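You operate a simulated robot arm through the tools that you are given. There is no shell and no other tool. Be economical: measure what you need, move in short steps, check, and stop when the job is done.

Carry out the task below with a simulated two-armed robot. There is one attempt and no reset: what you move stays moved.

TASK
Take the purple brush and put it on the top of the stock table. Put three of the grey tips from the top of the display table on the left bottom shelf of the racking. Put the yellow cap on top of the grey pad on the top of the display table. Fetch the red bag from the top of the service stand and stand it on the top of the display table. Stack the carton marked "Cups" from the top of the counter on top of the carton marked "Tips". The order is free. Set down upright: red bag.

The check looks at the end state, three seconds after you hand in, the way a careful person would. Anything else that was tipped, shoved, dropped, spilled or broken makes it a failure. Lids that push on must go on centred and level and be pressed home; caps that screw on are set level and turned clockwise until they are tight.

THE ROBOT
Two 7-joint arms with two-finger parallel grippers on one trunk, on a base that drives. Base frame: it is fixed to the floor where the robot stands at the start and does not move with it; the origin is under the middle of the robot, x ahead of it, y to its left, z up; the surface under the hand at the start is at about z = 720. Units: mm, degrees, N and s.
The left shoulder is at the start at [56, 101, 1034], the right one opposite. With the tool pointing down near the work surface each hand reaches from about 220 to 540 mm from the robot's upright axis, wherever it stands, measured 20 degrees to its own side. Places, roughly: grey pad (11x5x4 cm) [400, 1100, 700]; grey tip (5x5x5 cm) [400, 700, 700]; left bottom shelf of the racking [600, -1500, 1000]; pink carton, red carton, yellow carton [-8500, 3250, 1000]; purple brush (4x4x5 cm) [500, 200, 700]; red bag [-1000, 4000, 750]; top of the display table [600, 500, 700]; top of the stock table [800, 1700, 700]; yellow cap (4x4x3 cm) [500, 500, 700]. Payload 2.4 kg a hand.
The TCP of each hand is the grasp point between the finger pads, 24 mm short of the fingertips. In the tool frame z runs along the fingers and y along their closing line. The gripper opens to 68 mm. The fingers are 17 mm wide and 10 mm thick; the gripper's body (40 by 70 mm) begins 41 mm behind the TCP.
Orientation is told as [roll, pitch, yaw] about the base's x, y, z axes, in that order, counted from this pose: with the fingers straight down and closing along the base's y, the tool's x points along the base's -x, its y along +y and its z along -z.

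THE INTERFACE
- The arms move only by the tool play_rows. It takes "left_motion", "right_motion" or both (then of equal length, played together; a hand with none holds still); each is a list that holds one entry, the list of rows, each a list of 7 numbers: the shift along the tool's x, y, z in cm, then the turn, a rotation vector about the tool's x, y, z in degrees, then the gripper command, from -1 (shut) to 1 (fully open), values between in proportion. In form: [[[tx, ty, tz, wx, wy, wz, gripper], ...]]. A call has 1 to 8 rows; each row shifts and turns the commanded pose from where the row before left it, along the tool's axes as they then stand. Each row takes 0.2 s and may step no farther than 50 mm and 8.6 degrees from the row before; otherwise, or with a gripper value out of range, the whole call is refused. A pose out of reach is approached as far as the arm can. The call stops where the force on the tool passes 40 N (or 10 N more than at its start, if that is more) or the arm is blocked; 0.2 s more then pass. Each finger travels about 72 mm/s and halts on what it meets, pressing with about 34 N; the grip force reading is that of the motor and also rises with nothing between the fingers. The clock runs only during rows and for 0.2 s after the last one: add rows that do not move to give the fingers time. It gives the time, the measured TCP pose, the force on the tool (base axes), the opening and the grip force at its end, in the units of the frame above (readings bear some noise), with the torque about the TCP (base axes, N m) and any sound that the robot's microphone picked up.
- Cameras (640 x 400 px; columns grow to the right, rows downward): "scene" is now at [123.6, 40.7, 1171]; the picture's right is [0.56, -0.83, -0.00], its down [-0.64, -0.43, -0.63] and it looks along [0.52, 0.35, -0.77] (base axes); focal length 214 px, centre (320, 200). "left" rides on the left gripper at [84, -11, -75] in its tool frame; the picture's right is [0.13, 0.99, 0.00], its down [-0.60, 0.08, -0.79] and it looks along [-0.79, 0.10, 0.61] (tool axes); focal length 251 px, centre (320, 200). "right" rides on the right gripper at [84, 11, -75] in its tool frame; the picture's right is [-0.13, 0.99, 0.00], its down [-0.60, -0.08, -0.79] and it looks along [-0.79, -0.10, 0.61] (tool axes); focal length 251 px, centre (320, 200). There is no depth. A picture from a camera that has moved, and an enlarged one, comes with that camera's place and axes in the base frame and with its lens.
- get_image(camera): a new picture of that camera. No time passes.
- slide_trunk(by): slides the trunk up (or, below 0, down) by that many mm; the arms and the scene camera ride with it, the base frame stays. It gives what a move gives, with no picture.
- drive_base(legs): drives the robot by 1 to 6 legs, each [ahead, left, turn to the left] in mm, mm and degrees, along the robot's own axes; the way and the turn of a leg run together, so that a leg with both is an arc; at most 1500 mm and 180 degrees a leg. The arms and the cameras ride along, it lands a little off, and it stops where it bumps. It gives what a move gives.
- head_to(pan, tilt): turns the head with the scene camera to pan (to the left, within 86 degrees either way) and tilt (down, from -29 to 69), counted from straight ahead of the robot. It gives what a move gives.
- close_up(camera, box): a new picture of the part [left, top, right, bottom] of that camera's present view, enlarged. No time passes.
- hand_in(): hands the job in; it is judged then, once.

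Work in short steps. Places have to be worked out from the pictures, the camera data and where the tool is seen: move nearer, look again, correct. Check each grasp and each placing, and mend what went wrong. You have 207 turns and 210 pictures in all, those below and enlarged ones among them. Open the grippers and draw the arms clear of the work before you hand the job in, unless the task says otherwise; then end with one line.

The tools are called after ">>>" as a command line: name --argument value ..., lists and objects as JSON in quotes. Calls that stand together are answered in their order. play_rows: Moves the arms, as the interface text tells. Its arguments: {"type":"object","properties":{"left_motion":{"type":"array","items":{"type":"array","items":{"type":"array","items":{"type":"number"}}}},"right_motion":{"type":"array","items":{"type":"array","items":{"type":"array","items":{"type":"number"}}}}},"required":[]} The other tools are called the same way: slide_trunk (by) slides the trunk up or down; drive_base (legs) drives the base; head_to (pan, tilt) turns the head that bears the scene camera; get_image (camera) takes a picture; close_up (camera, box) takes an enlarged picture of a part of a camera's view; hand_in () hands the job in.

At the start:

```text
time_s: 0.0
left_tool_pos: [228.5, 313.3, 1025.6]
left_ee_rot: [0.0, 0.1, 0.0]
left_force: [0.0, 0.5, 0.1]
left_torque: [0.04, 0.0, 0.03]
left_width: 68.2
left_gripper_force: 0.0
right_tool_pos: [382.0, 3.3, 1017.2]
right_ee_rot: [0.0, 0.0, 0.0]
right_force: [-0.3, -0.1, 0.5]
right_torque: [0.0, -0.02, -0.02]
right_width: 68.0
right_gripper_force: 0.0
trunk travel left (down, up): [-250.0, 600.0]
robot x, y, heading: [-0.3, -2.5, 0.0]
head pan, tilt: [33.9, 50.8]
```

scene: 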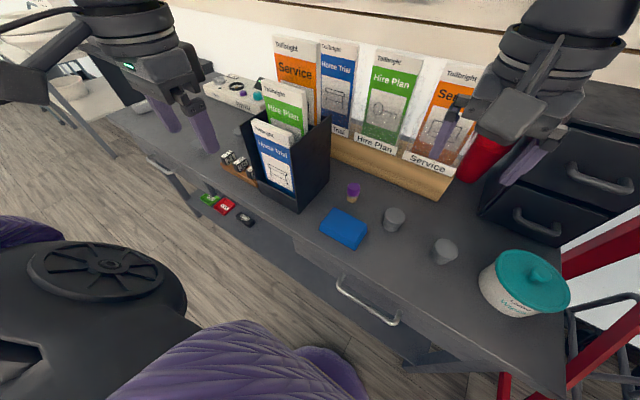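
right: 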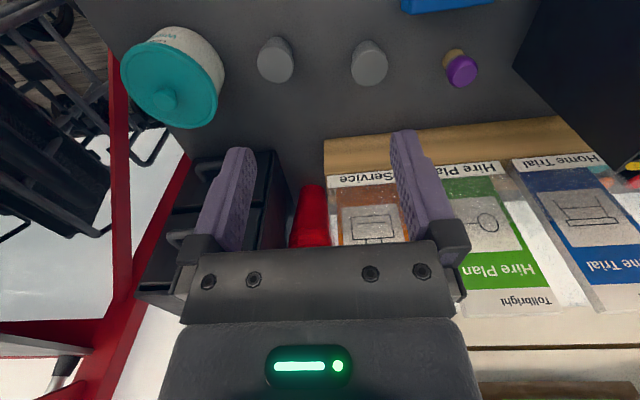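
left: 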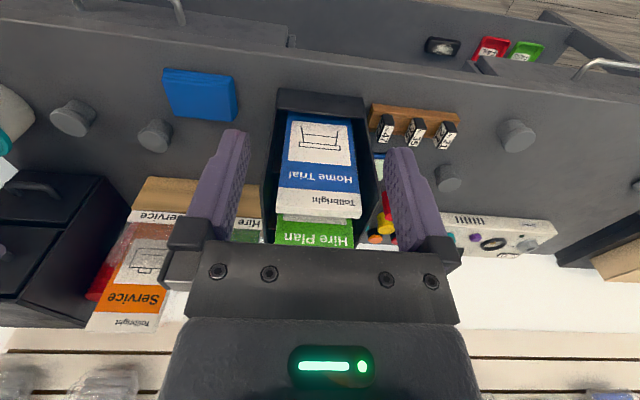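

The display table is ahead, with grey tips, brush and a box of leaflets on it. I look around to get the layout.

>>> head_to --pan 60 --tilt 35

>>> get_image --camera "scene"

>>> head_to --pan -60 --tilt 25

>>> get_image --camera "scene"

>>> head_to --pan 0 --tilt 50

>>> get_image --camera "scene"

```text
time_s: 0.9
left_tool_pos: [228.5, 314.1, 1025.3]
left_ee_rot: [0.1, 0.0, 0.0]
left_force: [0.5, 0.6, -0.6]
left_torque: [-0.02, 0.03, 0.02]
left_width: 67.9
left_gripper_force: 0.0
right_tool_pos: [382.3, 2.9, 1017.5]
right_ee_rot: [0.0, 0.0, 0.0]
right_force: [-1.2, -0.3, 0.7]
right_torque: [-0.01, -0.02, -0.04]
right_width: 67.9
right_gripper_force: 0.1
trunk travel left (down, up): [-250.0, 600.0]
robot x, y, heading: [-0.2, 1.6, -0.2]
head pan, tilt: [60.0, 35.0]
```

```text
206 pictures are left
camera scene: at [104.4, 74.4, 1193.7], right [0.87, -0.5, 0.0], down [-0.29, -0.5, -0.82], along [0.41, 0.71, -0.57], focal length 214 px, centre (320, 200)
```

scene: 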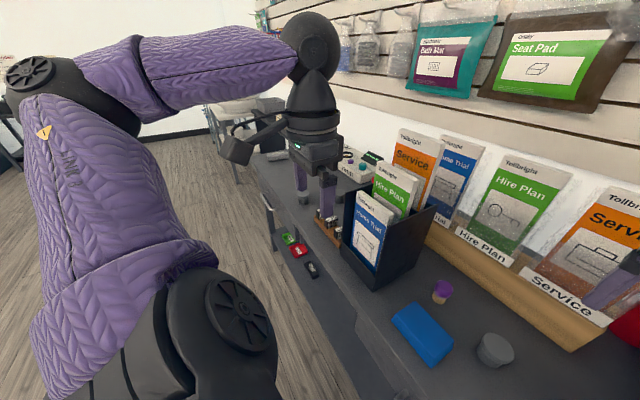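

```text
time_s: 2.9
left_tool_pos: [228.8, 314.0, 1024.5]
left_ee_rot: [0.1, 0.0, 0.0]
left_force: [-0.4, -1.1, -0.8]
left_torque: [-0.01, 0.0, 0.0]
left_width: 68.1
left_gripper_force: 0.0
right_tool_pos: [381.8, 3.2, 1017.2]
right_ee_rot: [-0.1, 0.0, 0.0]
right_force: [-0.1, 0.3, 0.3]
right_torque: [-0.03, 0.03, -0.01]
right_width: 68.1
right_gripper_force: 0.1
trunk travel left (down, up): [-250.0, 600.0]
robot x, y, heading: [-1.3, -3.4, -0.0]
head pan, tilt: [-60.0, 25.0]
```

```text
205 pictures are left
camera scene: at [106.4, -81.6, 1209.6], right [-0.87, -0.5, 0.0], down [-0.21, 0.37, -0.91], along [0.45, -0.78, -0.42], focal length 214 px, centre (320, 200)
```

scene: 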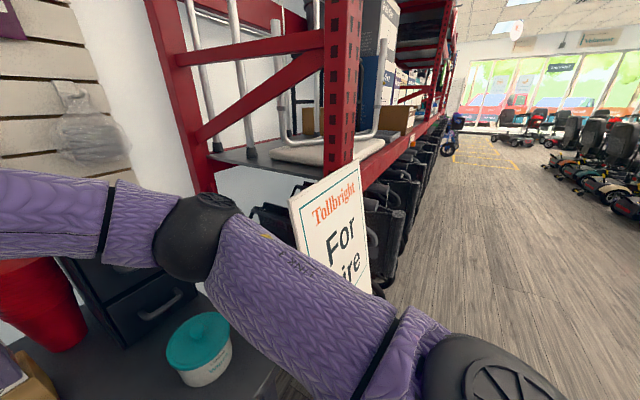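

```text
time_s: 4.2
left_tool_pos: [229.2, 314.0, 1023.8]
left_ee_rot: [0.1, 0.0, 0.1]
left_force: [0.7, 0.5, 0.5]
left_torque: [0.0, 0.02, -0.01]
left_width: 68.4
left_gripper_force: 0.0
right_tool_pos: [382.0, 3.3, 1017.0]
right_ee_rot: [0.0, 0.0, -0.1]
right_force: [0.0, 0.9, -0.4]
right_torque: [-0.03, 0.02, 0.02]
right_width: 67.9
right_gripper_force: 0.0
trunk travel left (down, up): [-250.0, 600.0]
robot x, y, heading: [2.7, 2.6, 0.2]
head pan, tilt: [0.0, 50.0]
```

```text
204 pictures are left
camera scene: at [137.3, -1.9, 1172.1], right [0.0, -1.0, 0.0], down [-0.77, 0.0, -0.64], along [0.64, 0.0, -0.77], focal length 214 px, centre (320, 200)
```

scene: 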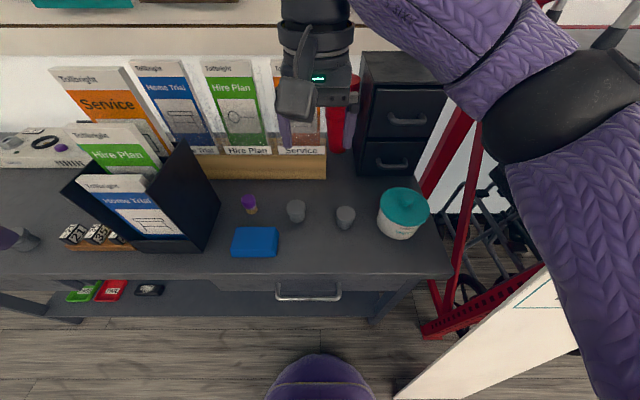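

Tip 2 is judged at about (443,-64) and tip 1 at (461,60). I bring the right hand above tip 2 first, then look.

>>> play_rows --right_motion '[[[-1.5, -1.7, 4, 0, 0, 0, 1], [-1.5, -1.7, 4, 0, 0, 0, 1], [-1.5, -1.7, 4, 0, 0, 0, 1], [-1.6, -1.6, 4, 0, 0, 0, 1], [0, 0, 0, 0, 0, 0, 1]]]'

>>> get_image --camera "right"

```text
time_s: 5.4
left_tool_pos: [229.0, 314.3, 1024.5]
left_ee_rot: [0.2, 0.0, 0.1]
left_force: [-0.4, 0.3, 0.0]
left_torque: [-0.01, 0.03, 0.0]
left_width: 68.0
left_gripper_force: 0.0
right_tool_pos: [442.5, -65.3, 856.3]
right_ee_rot: [0.0, 0.0, 0.0]
right_force: [0.3, -0.3, -0.1]
right_torque: [-0.02, 0.01, -0.02]
right_width: 67.9
right_gripper_force: 0.1
trunk travel left (down, up): [-250.0, 600.0]
robot x, y, heading: [-2.2, -0.9, -0.0]
head pan, tilt: [0.0, 50.0]
```

```text
203 pictures are left
camera right: at [359.7, -54.6, 929.9], right [0.13, 0.99, 0.0], down [0.6, -0.08, 0.79], along [0.79, -0.1, -0.61], focal length 251 px, centre (320, 200)
```

right: 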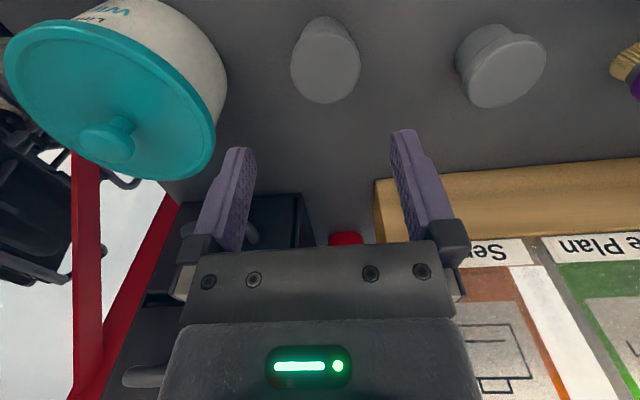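

Tip 2 centre comes out near (438,-61). I go lower and look again.

>>> play_rows --right_motion '[[[0.2, 0.4, 3.5, 0, 0, 0, 1], [0, 0, 0, 0, 0, 0, 1]]]'

>>> get_image --camera "right"

>>> get_image --camera "scene"

```text
time_s: 6.0
left_tool_pos: [229.7, 314.6, 1025.1]
left_ee_rot: [0.0, -0.1, 0.0]
left_force: [-0.2, 0.0, 0.4]
left_torque: [0.03, 0.01, 0.0]
left_width: 67.8
left_gripper_force: 0.0
right_tool_pos: [442.2, -60.3, 821.2]
right_ee_rot: [0.0, -0.1, 0.0]
right_force: [-0.1, 0.0, 0.4]
right_torque: [0.01, 0.0, 0.0]
right_width: 67.8
right_gripper_force: 0.1
trunk travel left (down, up): [-250.0, 600.0]
robot x, y, heading: [1.0, 0.1, -0.1]
head pan, tilt: [0.0, 50.0]
```

```text
202 pictures are left
camera right: at [357.8, -49.4, 895.1], right [0.13, 0.99, 0.0], down [0.6, -0.08, 0.79], along [0.79, -0.1, -0.61], focal length 251 px, centre (320, 200)
```

right: 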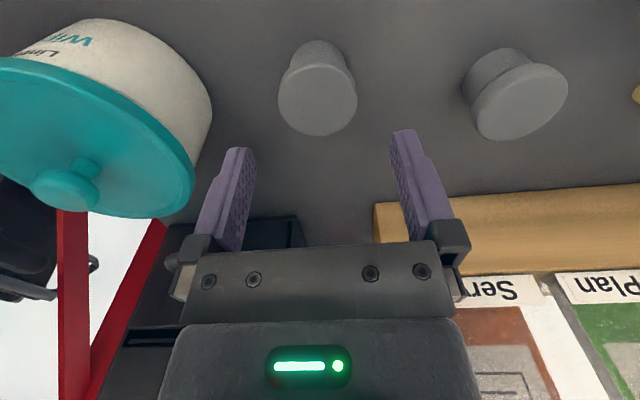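

```text
201 pictures are left
camera scene: at [137.4, -1.9, 1172.1], right [0.0, -1.0, 0.0], down [-0.77, 0.0, -0.64], along [0.64, 0.0, -0.77], focal length 214 px, centre (320, 200)
```

scene: 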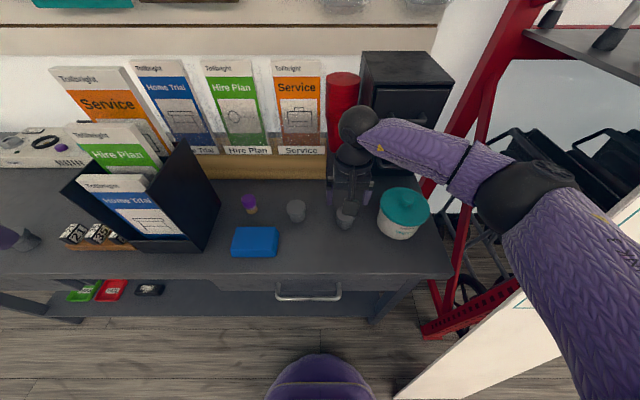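

The disc is centred between the fingers (about y=-60). I descend to z≈750 and close.

>>> play_rows --right_motion '[[[0, 0, 2.4, 0, 0, 0, 1], [0, 0, 2.4, 0, 0, 0, 1], [0, 0, 2.3, 0, 0, 0, 1], [0, 0, 0, 0, 0, 0, 1]]]'

>>> get_image --camera "right"

```text
time_s: 7.0
left_tool_pos: [229.3, 314.9, 1024.2]
left_ee_rot: [0.1, 0.1, -0.1]
left_force: [-0.9, -0.7, 0.5]
left_torque: [0.0, -0.02, -0.03]
left_width: 68.0
left_gripper_force: 0.0
right_tool_pos: [441.9, -59.7, 752.4]
right_ee_rot: [0.0, 0.0, 0.0]
right_force: [0.3, -1.0, -0.1]
right_torque: [0.0, 0.01, -0.02]
right_width: 68.1
right_gripper_force: 0.1
trunk travel left (down, up): [-250.0, 600.0]
robot x, y, heading: [0.1, -0.7, 0.1]
head pan, tilt: [0.0, 50.0]
```

```text
200 pictures are left
camera right: at [358.8, -48.5, 827.4], right [0.13, 0.99, 0.0], down [0.6, -0.08, 0.79], along [0.79, -0.1, -0.61], focal length 251 px, centre (320, 200)
```

right: 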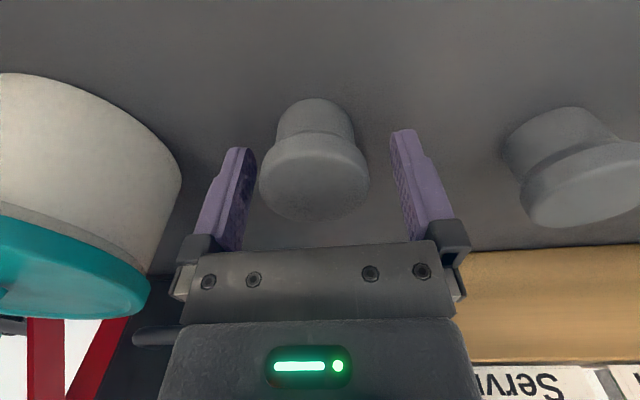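

The TCP projects right on the wide disc. I close.

>>> play_rows --right_motion '[[[0, 0, 0.2, 0, 0, 0, 0.4], [0, 0, 0, 0, 0, 0, -0.2], [0, 0, 0, 0, 0, 0, -0.6], [0, 0, 0, 0, 0, 0, -0.6]]]'

>>> get_image --camera "right"

```text
time_s: 8.0
left_tool_pos: [229.1, 313.7, 1024.3]
left_ee_rot: [0.1, -0.2, 0.0]
left_force: [0.4, 0.6, 0.1]
left_torque: [0.0, -0.01, -0.02]
left_width: 68.1
left_gripper_force: 0.1
right_tool_pos: [441.7, -59.8, 750.6]
right_ee_rot: [-0.1, 0.0, 0.0]
right_force: [3.4, -4.7, 10.5]
right_torque: [-0.07, 0.0, 0.0]
right_width: 45.4
right_gripper_force: 34.0
trunk travel left (down, up): [-250.0, 600.0]
robot x, y, heading: [-3.7, 0.0, 0.1]
head pan, tilt: [0.0, 50.0]
```

```text
199 pictures are left
camera right: at [358.6, -48.6, 825.2], right [0.13, 0.99, 0.0], down [0.6, -0.08, 0.79], along [0.79, -0.1, -0.61], focal length 251 px, centre (320, 200)
```

right: 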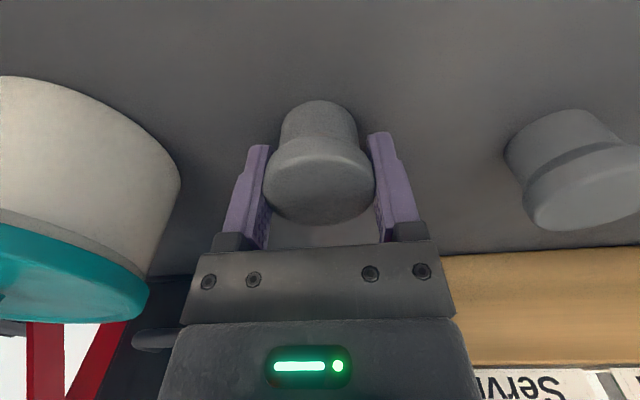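

Held at 45.4 mm. I lift the right hand and draw it aside while the left travels high over to tip 1.

>>> play_rows --right_motion '[[[0, 0, -4, 0, 0, 0, -0.6], [0, 0, -5, 0, 0, 0, -0.6], [0, 0, -5, 0, 0, 0, -0.6], [1, -2, -3, 0, 0, 0, -0.6], [3, -3, -2, 0, 0, 0, -0.6], [3, -3, 0, 0, 0, 0, -0.6], [3, -2, 0, 0, 0, 0, -0.6], [0, 0, 0, 0, 0, 0, -0.6]]]' --left_motion '[[[0, 0, 0, 0, 0, 0, 1], [-3, -3.5, 0, 0, 0, 0, 1], [-3.3, -3.6, 0, 0, 0, 0, 1], [-3.3, -3.6, 0, 0, 0, 0, 1], [-3.3, -3.6, 0, 0, 0, 0, 1], [-3.3, -3.6, 0, 0, 0, 0, 1], [-3.3, -3.6, 0, 0, 0, 0, 1], [-3.3, -3.3, 0, 0, 0, 0, 1]]]'

>>> play_rows --left_motion '[[[-0.4, -0.4, 4.5, 0, 0, 0, 1], [0, 0, 4.5, 0, 0, 0, 1], [0, 0, 4.5, 0, 0, 0, 1], [0, 0, 0, 0, 0, 0, 1]]]'

>>> get_image --camera "left"

>>> get_image --camera "scene"

```text
time_s: 9.7
left_tool_pos: [433.4, 298.7, 1021.8]
left_ee_rot: [-3.1, 0.6, 36.1]
left_force: [-3.2, 2.0, 0.2]
left_torque: [-0.13, -0.19, -0.02]
left_width: 68.2
left_gripper_force: 0.0
left hand out of reach, approached as far as the arm can: row 7, 8
right_tool_pos: [481.1, -56.4, 925.3]
right_ee_rot: [3.2, -1.1, 19.4]
right_force: [-2.5, 1.8, 1.4]
right_torque: [-0.15, -0.13, -0.04]
right_width: 45.3
right_gripper_force: 34.3
trunk travel left (down, up): [-250.0, 600.0]
robot x, y, heading: [91.5, 23.0, 20.0]
head pan, tilt: [0.0, 50.0]
stopped in row 8 (right hand): the arm was blocked; the commanded pose is now the measured one
```

```text
time_s: 10.1
left_tool_pos: [451.7, 258.6, 1022.5]
left_ee_rot: [0.5, -0.9, 31.8]
left_force: [-0.2, 0.0, 0.1]
left_torque: [-0.03, -0.01, -0.01]
left_width: 68.0
left_gripper_force: 0.0
left hand out of reach, approached as far as the arm can: row 1
right_tool_pos: [497.5, -86.7, 920.6]
right_ee_rot: [4.1, -0.7, 20.1]
right_force: [-1.3, 0.7, 0.4]
right_torque: [-0.11, -0.05, -0.01]
right_width: 45.6
right_gripper_force: 33.5
trunk travel left (down, up): [-250.0, 600.0]
robot x, y, heading: [104.2, 14.1, 20.1]
head pan, tilt: [0.0, 50.0]
stopped in row 1 (left hand): the force on the tool passed its limit at 200 N (the readings are from after the stop); the commanded pose is now the measured one
```

```text
198 pictures are left
camera left: at [384.9, 203.9, 1093.2], right [-0.63, 0.77, 0.01], down [0.47, 0.37, 0.8], along [0.62, 0.51, -0.6], focal length 251 px, centre (320, 200)
```

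left: 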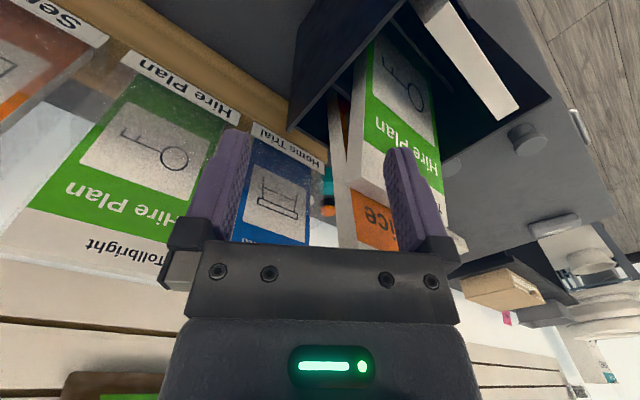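

```text
197 pictures are left
camera scene: at [233.6, 55.9, 1172.5], right [0.34, -0.94, 0.0], down [-0.72, -0.26, -0.65], along [0.61, 0.22, -0.76], focal length 214 px, centre (320, 200)
```

scene: 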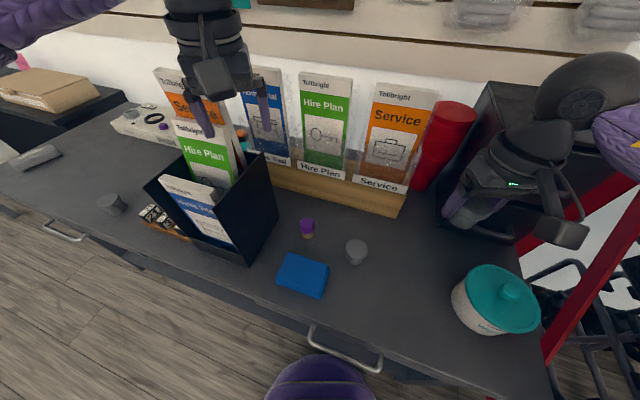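

The base has been pushed ahead and turned by 20°; an arm must have met something, perhaps the sign on the right. I look before moving anything.

>>> head_to --pan -75 --tilt 30

>>> get_image --camera "scene"

>>> head_to --pan -30 --tilt 15

>>> get_image --camera "scene"

>>> head_to --pan 45 --tilt 20

>>> get_image --camera "scene"

```text
time_s: 11.5
left_tool_pos: [452.6, 264.8, 1017.9]
left_ee_rot: [0.5, -0.5, 31.1]
left_force: [0.7, -0.9, -0.5]
left_torque: [0.01, -0.02, 0.05]
left_width: 68.2
left_gripper_force: 0.1
right_tool_pos: [498.5, -75.4, 920.7]
right_ee_rot: [3.7, -0.6, 20.4]
right_force: [0.0, 0.1, -0.7]
right_torque: [0.02, -0.01, -0.03]
right_width: 45.3
right_gripper_force: 34.1
trunk travel left (down, up): [-250.0, 600.0]
robot x, y, heading: [106.2, 17.6, 20.3]
head pan, tilt: [-75.0, 30.0]
```

```text
196 pictures are left
camera scene: at [215.3, -37.9, 1201.6], right [-0.82, -0.57, 0.0], down [-0.29, 0.41, -0.87], along [0.5, -0.71, -0.5], focal length 214 px, centre (320, 200)
```

scene: 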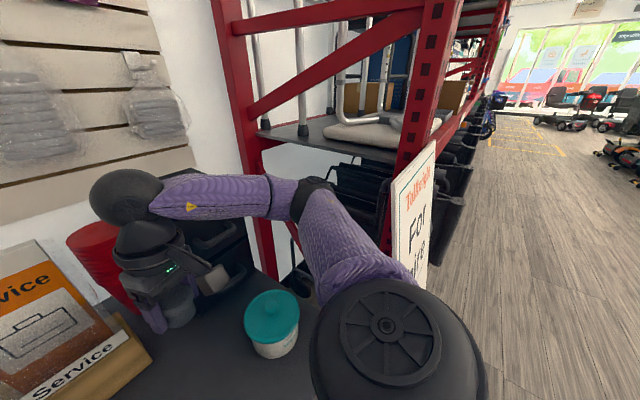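

```text
time_s: 12.6
left_tool_pos: [452.2, 265.9, 1018.2]
left_ee_rot: [0.6, -0.5, 31.1]
left_force: [-0.2, -0.1, -0.3]
left_torque: [0.03, 0.0, 0.0]
left_width: 68.2
left_gripper_force: 0.0
right_tool_pos: [497.7, -73.9, 919.3]
right_ee_rot: [3.7, -0.5, 20.4]
right_force: [-0.3, 0.2, 0.3]
right_torque: [0.02, 0.03, -0.01]
right_width: 45.0
right_gripper_force: 34.1
trunk travel left (down, up): [-250.0, 600.0]
robot x, y, heading: [109.0, 24.3, 20.0]
head pan, tilt: [-30.0, 15.0]
```

```text
195 pictures are left
camera scene: at [255.4, 19.9, 1225.7], right [-0.18, -0.98, 0.0], down [-0.26, 0.05, -0.97], along [0.95, -0.17, -0.26], focal length 214 px, centre (320, 200)
```

scene: 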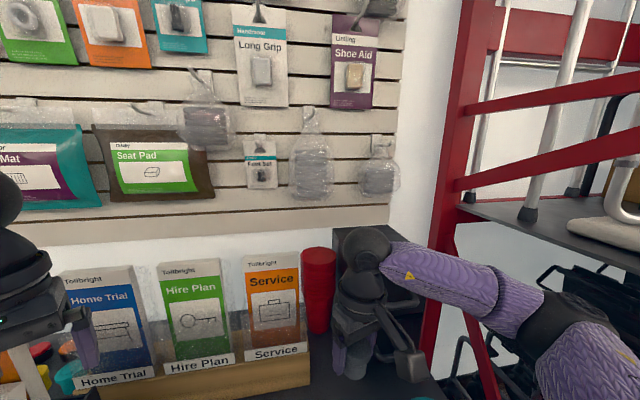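

```text
time_s: 14.1
left_tool_pos: [452.2, 266.0, 1018.9]
left_ee_rot: [0.6, -0.6, 31.0]
left_force: [-1.0, 0.1, -0.4]
left_torque: [-0.02, -0.03, -0.03]
left_width: 68.2
left_gripper_force: 0.1
right_tool_pos: [496.8, -74.9, 920.5]
right_ee_rot: [3.7, -0.5, 20.5]
right_force: [0.3, 0.4, 0.0]
right_torque: [-0.03, -0.01, 0.01]
right_width: 45.3
right_gripper_force: 34.5
trunk travel left (down, up): [-250.0, 600.0]
robot x, y, heading: [104.4, 20.4, 20.2]
head pan, tilt: [45.0, 20.0]
```

```text
194 pictures are left
camera scene: at [202.9, 120.6, 1217.6], right [0.91, -0.42, 0.0], down [-0.15, -0.31, -0.94], along [0.4, 0.85, -0.34], focal length 214 px, centre (320, 200)
```

scene: 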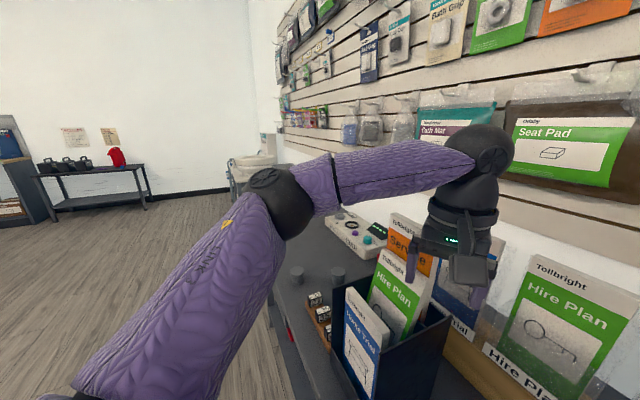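

Nothing looks tipped and tip 1 still computes to (465,56), so the table did not shift. I raise both hands and drive left, away from the rack, then square up.

>>> play_rows --left_motion '[[[0, 0, -4, 0, 0, 0, 1], [0, 0, -4, 0, 0, 0, 1]]]' --right_motion '[[[0, 0, -4, 0, 0, 0, -0.6], [0, 0, -4, 0, 0, 0, -0.6]]]'

>>> drive_base --legs '[[-60, 130, 0], [0, 60, -20]]'

>>> head_to --pan 0 --tilt 50

>>> get_image --camera "scene"

```text
time_s: 14.7
left_tool_pos: [419.6, 279.6, 1085.0]
left_ee_rot: [0.6, -0.5, 30.8]
left_force: [-0.4, -0.3, 1.0]
left_torque: [0.0, 0.01, -0.03]
left_width: 68.2
left_gripper_force: 0.1
left hand out of reach, approached as far as the arm can: row 1, 2
right_tool_pos: [498.9, -79.3, 1000.9]
right_ee_rot: [3.7, -0.6, 20.4]
right_force: [0.2, 0.1, -1.0]
right_torque: [-0.01, -0.02, 0.0]
right_width: 44.9
right_gripper_force: 34.0
trunk travel left (down, up): [-250.0, 600.0]
robot x, y, heading: [105.7, 17.7, 20.2]
head pan, tilt: [45.0, 20.0]
```

```text
time_s: 17.1
left_tool_pos: [379.1, 316.7, 1083.8]
left_ee_rot: [0.7, -0.5, 11.0]
left_force: [0.0, 0.7, 0.1]
left_torque: [-0.02, -0.01, -0.03]
left_width: 68.1
left_gripper_force: 0.0
right_tool_pos: [331.3, -47.5, 1000.7]
right_ee_rot: [3.7, -0.5, 0.4]
right_force: [0.1, -0.1, -0.8]
right_torque: [0.0, -0.01, 0.01]
right_width: 45.1
right_gripper_force: 34.5
trunk travel left (down, up): [-250.0, 600.0]
robot x, y, heading: [-3.2, 176.3, -0.1]
head pan, tilt: [45.0, 20.0]
```

```text
time_s: 18.3
left_tool_pos: [378.0, 316.6, 1085.2]
left_ee_rot: [0.7, -0.5, 11.0]
left_force: [0.4, 0.5, 0.7]
left_torque: [0.01, -0.04, -0.02]
left_width: 67.9
left_gripper_force: 0.2
right_tool_pos: [331.9, -47.7, 1000.9]
right_ee_rot: [3.7, -0.5, 0.4]
right_force: [0.6, -0.4, 0.5]
right_torque: [0.01, 0.0, -0.02]
right_width: 45.2
right_gripper_force: 34.1
trunk travel left (down, up): [-250.0, 600.0]
robot x, y, heading: [-6.7, 179.1, -0.1]
head pan, tilt: [0.0, 50.0]
```

```text
193 pictures are left
camera scene: at [133.0, 176.4, 1172.1], right [0.0, -1.0, 0.0], down [-0.77, 0.0, -0.64], along [0.64, 0.0, -0.77], focal length 214 px, centre (320, 200)
```

scene: 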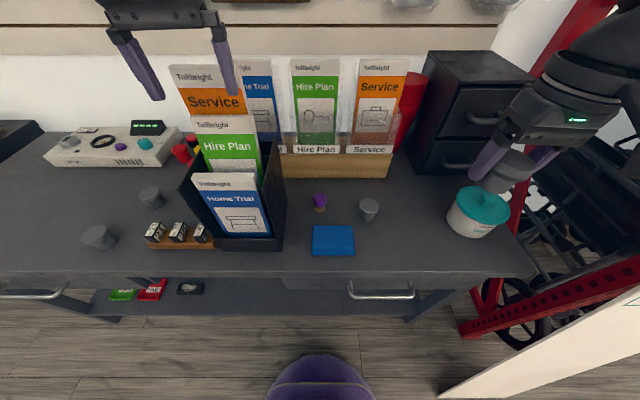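

All in place. Next left-hand target: tip 3 at about (376,670). I back off, shift left about 320 mm and come forward again, with the right hand raised.

>>> play_rows --right_motion '[[[0, 0, -4, 0, 0, 0, -0.6], [0, 0, -4, 0, 0, 0, -0.6]]]'

>>> drive_base --legs '[[-100, 0, 0], [0, 320, 0], [80, 0, 0]]'

>>> play_rows --left_motion '[[[0, 0, 4, 0, 0, -8, 1], [0, 0, 4, 0, 0, -3, 1], [0, 0, 4, 0, 0, 0, 1], [0, 0, 4, 0, 0, 0, 1], [0, 0, 0, 0, 0, 0, 1]]]'

>>> get_image --camera "left"

>>> get_image --camera "scene"

```text
time_s: 18.9
left_tool_pos: [377.7, 317.7, 1084.6]
left_ee_rot: [0.7, -0.6, 11.1]
left_force: [0.0, -0.6, -0.8]
left_torque: [-0.02, 0.03, 0.04]
left_width: 68.0
left_gripper_force: 0.0
right_tool_pos: [331.7, -52.3, 1082.1]
right_ee_rot: [3.7, -0.5, 0.4]
right_force: [-0.2, 0.0, 0.2]
right_torque: [0.01, 0.01, -0.02]
right_width: 45.6
right_gripper_force: 33.9
trunk travel left (down, up): [-250.0, 600.0]
robot x, y, heading: [-4.0, 178.9, -0.0]
head pan, tilt: [0.0, 50.0]
```

```text
time_s: 22.4
left_tool_pos: [354.9, 636.3, 1083.7]
left_ee_rot: [0.7, -0.5, 11.4]
left_force: [0.7, -0.2, 0.1]
left_torque: [0.03, -0.02, 0.02]
left_width: 67.9
left_gripper_force: 0.2
right_tool_pos: [310.0, 266.8, 1082.7]
right_ee_rot: [3.7, -0.4, 0.8]
right_force: [0.6, -0.5, -0.1]
right_torque: [0.01, 0.01, 0.03]
right_width: 45.2
right_gripper_force: 34.5
trunk travel left (down, up): [-250.0, 600.0]
robot x, y, heading: [-21.9, 500.2, 0.5]
head pan, tilt: [0.0, 50.0]
```

```text
time_s: 23.6
left_tool_pos: [355.6, 639.8, 924.1]
left_ee_rot: [0.6, -0.6, 22.4]
left_force: [-0.1, -0.7, 0.5]
left_torque: [0.01, -0.03, 0.01]
left_width: 68.2
left_gripper_force: 0.1
right_tool_pos: [310.1, 266.1, 1082.7]
right_ee_rot: [3.6, -0.5, 0.8]
right_force: [0.1, -0.1, -1.4]
right_torque: [-0.02, 0.03, 0.0]
right_width: 45.3
right_gripper_force: 33.9
trunk travel left (down, up): [-250.0, 600.0]
robot x, y, heading: [-29.5, 495.6, 0.6]
head pan, tilt: [0.0, 50.0]
```

```text
192 pictures are left
camera left: at [281.1, 595.5, 997.2], right [-0.5, 0.87, 0.01], down [0.52, 0.29, 0.8], along [0.69, 0.4, -0.6], focal length 251 px, centre (320, 200)
```

left: 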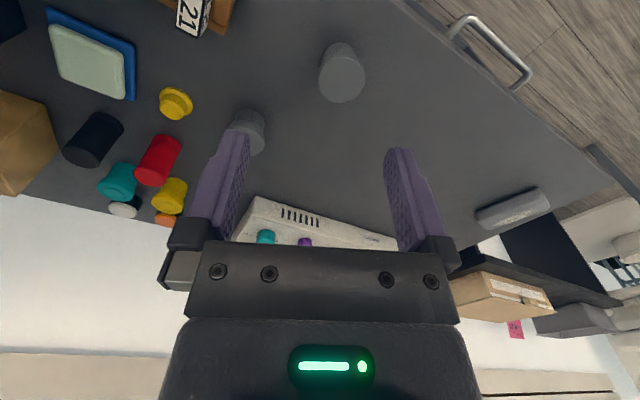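

```text
191 pictures are left
camera scene: at [110.1, 494.2, 1172.1], right [0.01, -1.0, 0.0], down [-0.77, 0.0, -0.64], along [0.64, 0.0, -0.77], focal length 214 px, centre (320, 200)
```

scene: 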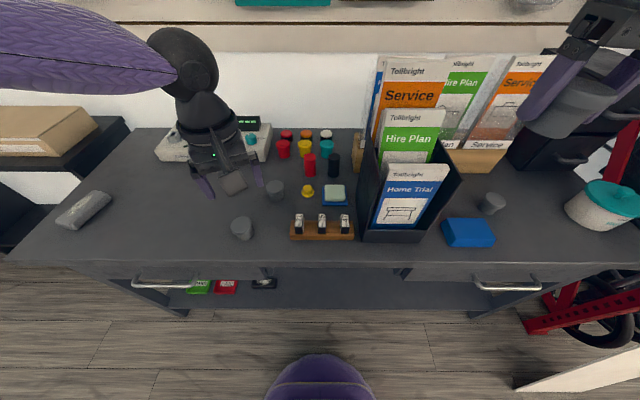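

Tip 3 computes to (376,676) from both cameras. I unwind the left yaw and move above it.

>>> play_rows --left_motion '[[[0, 0, 0, 0, 0, 7.5, 1], [0, 0, 0, 0, 0, 7.5, 1], [0, 0, 0, 0, 0, 7.4, 1], [-1, 1.8, 4.4, 0, 0, 0, 1], [-1, 1.8, 4.5, 0, 0, 0, 1], [0, 0, 0, 0, 0, 0, 1]]]'

>>> get_image --camera "left"

```text
time_s: 25.0
left_tool_pos: [376.2, 675.7, 834.2]
left_ee_rot: [0.7, -0.5, -0.1]
left_force: [0.7, -0.2, 1.1]
left_torque: [0.0, 0.0, 0.0]
left_width: 68.2
left_gripper_force: 0.1
right_tool_pos: [309.9, 266.9, 1082.1]
right_ee_rot: [3.6, -0.5, 0.8]
right_force: [0.3, 0.6, -0.6]
right_torque: [-0.01, 0.0, 0.02]
right_width: 45.3
right_gripper_force: 33.7
trunk travel left (down, up): [-250.0, 600.0]
robot x, y, heading: [-28.8, 493.2, 0.3]
head pan, tilt: [0.0, 50.0]
```

```text
190 pictures are left
camera left: at [291.8, 663.4, 907.8], right [-0.13, 0.99, 0.01], down [0.6, 0.07, 0.8], along [0.79, 0.11, -0.6], focal length 251 px, centre (320, 200)
```

left: 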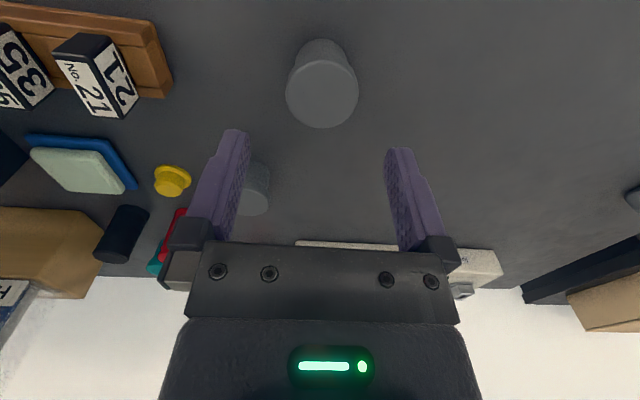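

The tip is at about (378,678). I descend to z≈751 and close.

>>> play_rows --left_motion '[[[-0.1, 0.2, 2.8, 0, 0, 0, 1], [0, 0, 2.8, 0, 0, 0, 1], [0, 0, 2.7, 0, 0, 0, 1], [0, 0, 0, 0, 0, 0, 1], [0, 0, 0, 0, 0, 0, 0.4], [0, 0, 0, 0, 0, 0, -0.2], [0, 0, 0, 0, 0, 0, -0.6], [0, 0, 0, 0, 0, 0, -0.6]]]'

>>> get_image --camera "left"

```text
time_s: 26.8
left_tool_pos: [373.3, 681.2, 758.3]
left_ee_rot: [0.7, -0.5, 0.1]
left_force: [0.2, -0.5, -0.2]
left_torque: [-0.01, 0.02, 0.01]
left_width: 45.9
left_gripper_force: 34.2
left hand out of reach, approached as far as the arm can: row 3
right_tool_pos: [309.2, 267.7, 1082.2]
right_ee_rot: [3.7, -0.5, 0.7]
right_force: [0.8, 0.0, -0.4]
right_torque: [-0.02, -0.02, 0.02]
right_width: 45.2
right_gripper_force: 33.5
trunk travel left (down, up): [-250.0, 600.0]
robot x, y, heading: [-30.9, 500.1, 0.5]
head pan, tilt: [0.0, 50.0]
```

```text
189 pictures are left
camera left: at [289.0, 670.1, 830.7], right [-0.13, 0.99, 0.01], down [0.6, 0.07, 0.8], along [0.79, 0.11, -0.6], focal length 251 px, centre (320, 200)
```

left: 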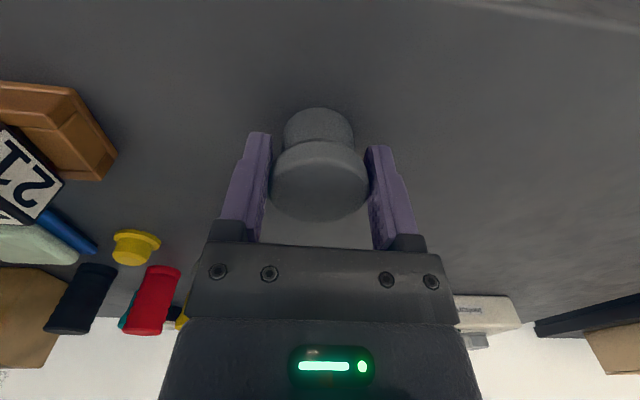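

Held at 45.9 mm. I lift, back off well away from the table and drive right to face the racking.

>>> play_rows --left_motion '[[[0, 0, -4, 0, 0, 0, -0.6], [0, 0, -5, 0, 0, 0, -0.6], [0, 0, -5, 0, 0, 0, -0.6], [2, -1, -5, 0, 0, 0, -0.6], [4, -2, -5, 0, 0, 0, -0.6], [0, 0, 0, 0, 0, 0, -0.6]]]'

>>> drive_base --legs '[[-570, 0, 0], [0, -1200, 0], [0, -800, 0]]'

>>> head_to --pan 0 --tilt 15

>>> get_image --camera "scene"

```text
refused: row 4 steps farther than a row can; nothing moved
```

```text
time_s: 39.5
left_tool_pos: [-186.1, -1293.6, 757.7]
left_ee_rot: [0.7, -0.4, -0.4]
left_force: [-1.0, 0.4, -0.1]
left_torque: [0.03, 0.01, 0.02]
left_width: 45.3
left_gripper_force: 33.7
right_tool_pos: [-250.2, -1709.8, 1082.2]
right_ee_rot: [3.6, -0.4, 0.4]
right_force: [0.4, -0.1, -1.3]
right_torque: [-0.01, -0.02, 0.0]
right_width: 45.0
right_gripper_force: 34.0
trunk travel left (down, up): [-250.0, 600.0]
robot x, y, heading: [-587.1, -1479.0, -0.1]
head pan, tilt: [0.0, 50.0]
```

```text
time_s: 40.5
left_tool_pos: [-185.5, -1294.4, 760.2]
left_ee_rot: [0.7, -0.4, -0.4]
left_force: [-0.4, 1.6, 0.4]
left_torque: [0.04, -0.01, 0.01]
left_width: 45.5
left_gripper_force: 34.0
right_tool_pos: [-250.6, -1709.6, 1083.2]
right_ee_rot: [3.7, -0.5, 0.6]
right_force: [-0.6, -1.1, -1.0]
right_torque: [-0.03, 0.01, 0.04]
right_width: 45.5
right_gripper_force: 33.7
trunk travel left (down, up): [-250.0, 600.0]
robot x, y, heading: [-585.6, -1477.2, 0.1]
head pan, tilt: [0.0, 15.0]
```

```text
188 pictures are left
camera scene: at [-433.6, -1481.0, 1225.7], right [0.0, -1.0, 0.0], down [-0.26, 0.0, -0.97], along [0.97, 0.0, -0.26], focal length 214 px, centre (320, 200)
```

scene: 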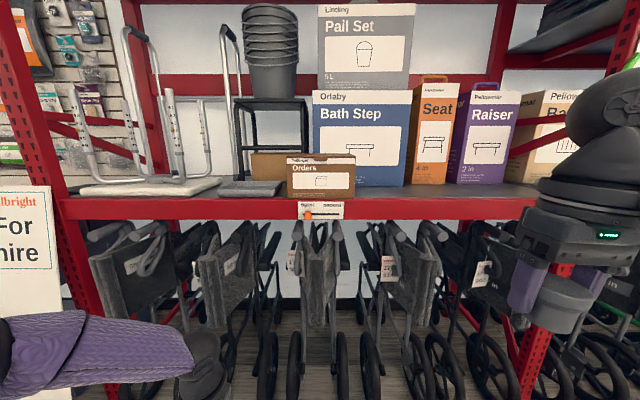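

The lift row was too long and refused, so the tip was only slid straight back off the table edge; both tips are still held and nothing lay in that path. I raise the trunk and look at the shelf from above for free room.

>>> slide_trunk --by 300

>>> head_to --pan 0 --tilt 35

>>> get_image --camera "scene"

```text
time_s: 43.5
left_tool_pos: [-185.5, -1293.8, 1105.5]
left_ee_rot: [0.7, -7.7, -0.4]
left_force: [-0.1, 0.7, -1.2]
left_torque: [0.0, -0.01, -0.01]
left_width: 45.5
left_gripper_force: 33.9
right_tool_pos: [-251.2, -1710.1, 1381.2]
right_ee_rot: [3.8, -0.4, 0.3]
right_force: [-0.2, -0.6, -0.8]
right_torque: [-0.04, 0.01, -0.01]
right_width: 45.4
right_gripper_force: 34.0
trunk travel left (down, up): [-550.0, 300.0]
robot x, y, heading: [-585.3, -1478.9, -0.1]
head pan, tilt: [0.0, 15.0]
```

```text
time_s: 44.4
left_tool_pos: [-185.8, -1293.8, 1107.2]
left_ee_rot: [0.6, -7.6, -0.4]
left_force: [0.3, 0.2, -0.3]
left_torque: [-0.01, -0.01, -0.01]
left_width: 45.3
left_gripper_force: 33.6
right_tool_pos: [-251.2, -1709.1, 1381.8]
right_ee_rot: [3.7, -0.5, 0.5]
right_force: [0.9, -0.5, -1.1]
right_torque: [0.01, -0.01, 0.02]
right_width: 45.4
right_gripper_force: 33.7
trunk travel left (down, up): [-550.0, 300.0]
robot x, y, heading: [-589.1, -1481.2, 0.2]
head pan, tilt: [0.0, 35.0]
```

```text
187 pictures are left
camera scene: at [-481.9, -1481.0, 1496.2], right [0.0, -1.0, 0.0], down [-0.57, 0.0, -0.82], along [0.82, 0.0, -0.57], focal length 214 px, centre (320, 200)
```

scene: 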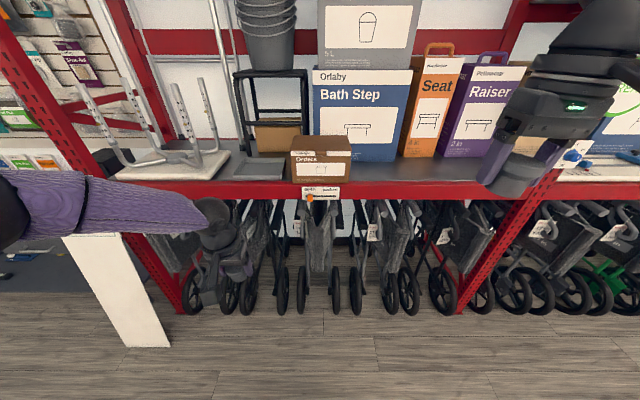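

Shelf front edge is about x=264, z≈1040, with a free strip (x 264–505, y −1650…−2270) before the Bath Step/Seat/Raiser boxes. I level the left hand and bring the right hand down to carrying height.

>>> play_rows --left_motion '[[[0, 0, -4, 0, 4, 0, -0.6], [0, 0, -4, 0, 3.6, 0, -0.6], [0, 0, 0, 0, 0, 0, -0.6], [0, 0, 0, 0, 0, 0, -0.6], [0, 0, 0, 0, 0, 0, -0.6]]]' --right_motion '[[[0, 0, 5, 0, 0, 0, -0.6], [0, 0, 5, 0, 0, 0, -0.6], [0, 0, 5, -3.7, 0, 0, -0.6], [0, 0, 5, 0, 0, 0, -0.6], [0, 0, 0, 0, 0, 0, -0.6]]]'

```text
time_s: 45.6
left_tool_pos: [-193.5, -1296.1, 1186.8]
left_ee_rot: [0.7, 0.0, -0.3]
left_force: [-0.2, 0.1, -0.4]
left_torque: [-0.01, -0.02, 0.01]
left_width: 45.6
left_gripper_force: 34.0
right_tool_pos: [-249.4, -1693.8, 1183.1]
right_ee_rot: [7.4, -0.5, 0.5]
right_force: [-0.4, 1.1, -0.3]
right_torque: [0.02, -0.02, -0.01]
right_width: 45.1
right_gripper_force: 34.3
trunk travel left (down, up): [-550.0, 300.0]
robot x, y, heading: [-590.2, -1478.4, 0.1]
head pan, tilt: [0.0, 35.0]
```

Wrong sign for the roll; I correct it, raise and pull back the left hand so it clears the Orders box.

>>> play_rows --left_motion '[[[3, 0, -3, 0, 0, 0, -0.6], [3, 0, -3, 0, 0, 0, -0.6], [0, 0, -3, 0, 0, 0, -0.6]]]' --right_motion '[[[0, 0, 0, 3.7, 0, 0, -0.6], [0, 0, 0, 3.7, 0, 0, -0.6], [0, 0, 0, 0, 0, 0, -0.6]]]'

>>> drive_base --legs '[[0, -162, 0], [420, 0, 0]]'

>>> get_image --camera "scene"

>>> get_image --camera "right"

```text
time_s: 46.4
left_tool_pos: [-255.9, -1295.0, 1277.4]
left_ee_rot: [0.7, 0.0, -0.3]
left_force: [0.5, -1.0, -0.6]
left_torque: [-0.02, 0.03, 0.01]
left_width: 45.6
left_gripper_force: 33.9
right_tool_pos: [-248.6, -1694.2, 1182.8]
right_ee_rot: [0.0, -0.5, 0.5]
right_force: [-0.2, -0.2, -0.3]
right_torque: [0.03, -0.01, 0.02]
right_width: 45.2
right_gripper_force: 33.3
trunk travel left (down, up): [-550.0, 300.0]
robot x, y, heading: [-585.4, -1482.7, -0.1]
head pan, tilt: [0.0, 35.0]
```

```text
time_s: 50.0
left_tool_pos: [165.4, -1453.8, 1275.7]
left_ee_rot: [0.7, 0.0, 0.2]
left_force: [0.2, 0.5, 0.0]
left_torque: [0.02, -0.01, 0.0]
left_width: 45.6
left_gripper_force: 34.6
right_tool_pos: [172.8, -1851.8, 1182.6]
right_ee_rot: [0.0, -0.4, 0.9]
right_force: [0.1, 0.2, -0.1]
right_torque: [-0.05, -0.03, -0.01]
right_width: 45.1
right_gripper_force: 33.7
trunk travel left (down, up): [-550.0, 300.0]
robot x, y, heading: [-162.7, -1640.7, 0.6]
head pan, tilt: [0.0, 35.0]
```

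```text
186 pictures are left
camera scene: at [-59.7, -1640.9, 1496.0], right [0.01, -1.0, 0.0], down [-0.57, 0.0, -0.82], along [0.82, 0.01, -0.57], focal length 214 px, centre (320, 200)
```

scene: 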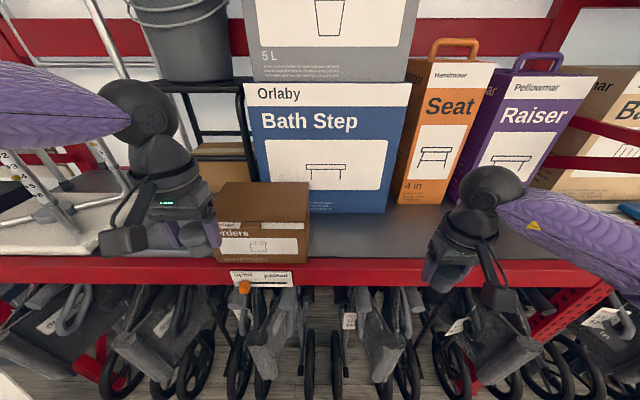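

```text
185 pictures are left
camera right: at [89.4, -1842.0, 1256.5], right [0.11, 0.99, 0.0], down [0.6, -0.07, 0.8], along [0.79, -0.09, -0.6], focal length 251 px, centre (320, 200)
```

right: 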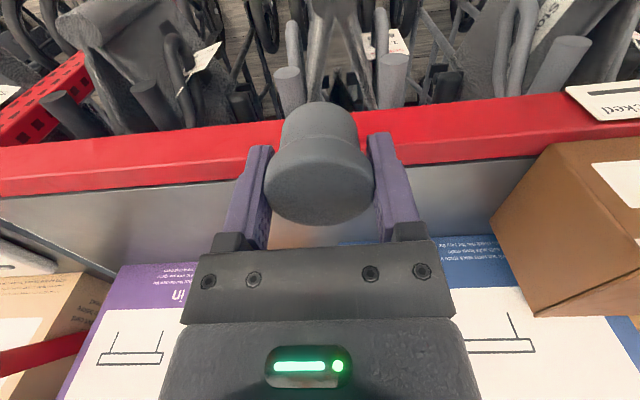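

Shelf edge is around x≈330 (inner), box fronts ≈545. I drive 130 mm nearer, then reach in with the right hand to x≈420.

>>> drive_base --legs '[[130, 0, -0.6]]'

>>> play_rows --right_motion '[[[-4, 0, 2, 0, 0, 0, -0.6], [-4, 0, 2, 0, 0, 0, -0.6], [-3.5, 0, 2, 0, 0, 0, -0.6], [0, 0, 0, 0, 0, 0, -0.6]]]'

>>> get_image --camera "right"

>>> get_image --camera "scene"

```text
time_s: 51.3
left_tool_pos: [299.5, -1457.5, 1275.1]
left_ee_rot: [0.7, 0.0, -0.7]
left_force: [-0.6, -0.5, -0.6]
left_torque: [0.03, 0.01, -0.01]
left_width: 45.7
left_gripper_force: 34.3
right_tool_pos: [301.5, -1857.7, 1182.4]
right_ee_rot: [0.0, -0.4, 0.1]
right_force: [-0.3, 0.6, -0.6]
right_torque: [0.0, 0.03, 0.02]
right_width: 45.2
right_gripper_force: 33.9
trunk travel left (down, up): [-550.0, 300.0]
robot x, y, heading: [-36.2, -1639.1, -0.1]
head pan, tilt: [0.0, 35.0]
```

```text
time_s: 52.3
left_tool_pos: [297.0, -1457.4, 1275.5]
left_ee_rot: [0.7, 0.0, -0.7]
left_force: [-0.8, -0.3, -0.9]
left_torque: [0.0, -0.02, -0.01]
left_width: 45.5
left_gripper_force: 33.8
right_tool_pos: [417.0, -1857.7, 1124.7]
right_ee_rot: [0.1, -0.6, 0.1]
right_force: [-0.3, 0.4, -0.6]
right_torque: [0.0, 0.0, 0.02]
right_width: 45.2
right_gripper_force: 33.7
trunk travel left (down, up): [-550.0, 300.0]
robot x, y, heading: [-35.2, -1638.3, -0.5]
head pan, tilt: [0.0, 35.0]
```

```text
184 pictures are left
camera right: at [332.1, -1846.0, 1197.6], right [0.13, 0.99, 0.0], down [0.6, -0.08, 0.8], along [0.79, -0.1, -0.6], focal length 251 px, centre (320, 200)
```

right: 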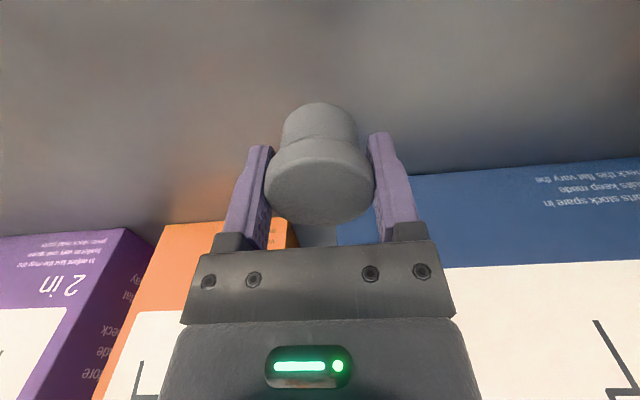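

```text
183 pictures are left
camera scene: at [69.8, -1642.6, 1496.1], right [-0.01, -1.0, 0.0], down [-0.57, 0.0, -0.82], along [0.82, 0.0, -0.57], focal length 214 px, centre (320, 200)
```

scene: 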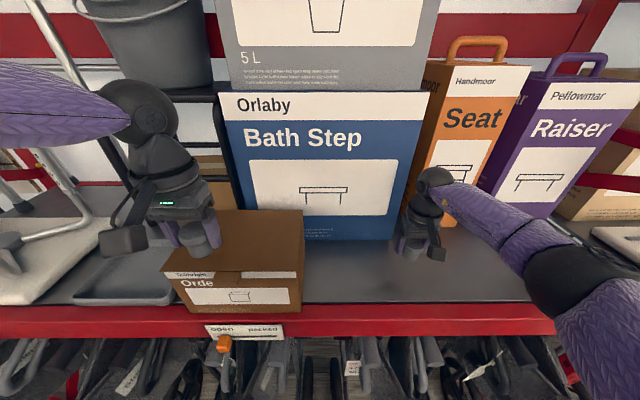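

Clear ahead of the boxes. I lower in small rows until contact.

>>> play_rows --right_motion '[[[0, 0, 2.5, 0, 0, 0, -0.6], [0, 0, 1, 0, 0, 0, -0.6], [0, 0, 0.6, 0, 0, 0, -0.6], [0, 0, 0.6, 0, 0, 0, -0.6], [0, 0, 0.6, 0, 0, 0, -0.6], [0, 0, 0.6, 0, 0, 0, -0.6], [0, 0, 0.6, 0, 0, 0, -0.6], [0, 0, 0.6, 0, 0, 0, -0.6]]]'

>>> get_image --camera "right"

```text
time_s: 54.0
left_tool_pos: [295.0, -1457.0, 1277.0]
left_ee_rot: [0.7, -0.2, -0.7]
left_force: [0.4, 0.3, 0.2]
left_torque: [0.03, 0.0, 0.03]
left_width: 45.7
left_gripper_force: 34.1
right_tool_pos: [417.7, -1856.4, 1061.6]
right_ee_rot: [0.0, -1.3, -0.1]
right_force: [-9.7, -0.5, 19.8]
right_torque: [-0.04, 0.64, 0.01]
right_width: 45.3
right_gripper_force: 34.2
trunk travel left (down, up): [-550.0, 300.0]
robot x, y, heading: [-37.6, -1638.8, -0.5]
head pan, tilt: [0.0, 35.0]
stopped in row 8 (right hand): the force on the tool passed its limit at 50 N (the readings are from after the stop); the commanded pose is now the measured one
```

```text
182 pictures are left
camera right: at [331.9, -1845.3, 1133.9], right [0.13, 0.99, 0.0], down [0.59, -0.08, 0.81], along [0.8, -0.1, -0.59], focal length 251 px, centre (320, 200)
```

right: 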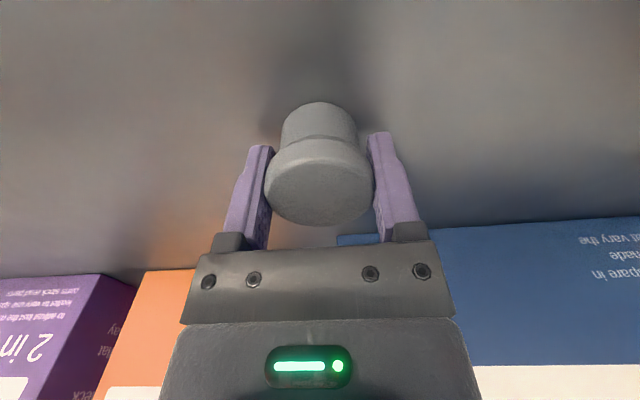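

Contact at TCP 1062 (shelf ≈1030). I ease up a little, open and rise.

>>> play_rows --right_motion '[[[0, 0, -0.05, 0, 0, 0, -0.6], [0, 0, 0, 0, 0, 0, 0.6], [0, 0, 0, 0, 0, 0, 1], [0, 0, 0, 0, 0, 0, 1], [0, 0, -2, 0, 0, 0, 1], [0, 0, -4, 0, 0, 0, 1], [0, 0, -4, 0, 0, 0, 1]]]'

>>> get_image --camera "right"

```text
time_s: 55.6
left_tool_pos: [298.7, -1458.0, 1276.3]
left_ee_rot: [0.7, -0.1, -0.8]
left_force: [0.5, 0.4, 0.1]
left_torque: [-0.01, 0.02, 0.02]
left_width: 45.5
left_gripper_force: 33.7
right_tool_pos: [416.4, -1855.3, 1161.4]
right_ee_rot: [0.1, -0.9, -0.2]
right_force: [-0.2, 0.3, -0.5]
right_torque: [0.0, -0.01, 0.0]
right_width: 68.1
right_gripper_force: 0.2
trunk travel left (down, up): [-550.0, 300.0]
robot x, y, heading: [-34.7, -1637.7, -0.6]
head pan, tilt: [0.0, 35.0]
```

```text
181 pictures are left
camera right: at [332.8, -1845.1, 1235.3], right [0.13, 0.99, 0.0], down [0.59, -0.08, 0.8], along [0.8, -0.1, -0.6], focal length 251 px, centre (320, 200)
```

right: 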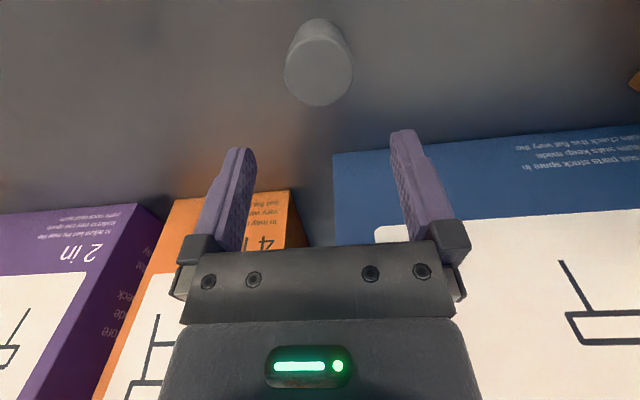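

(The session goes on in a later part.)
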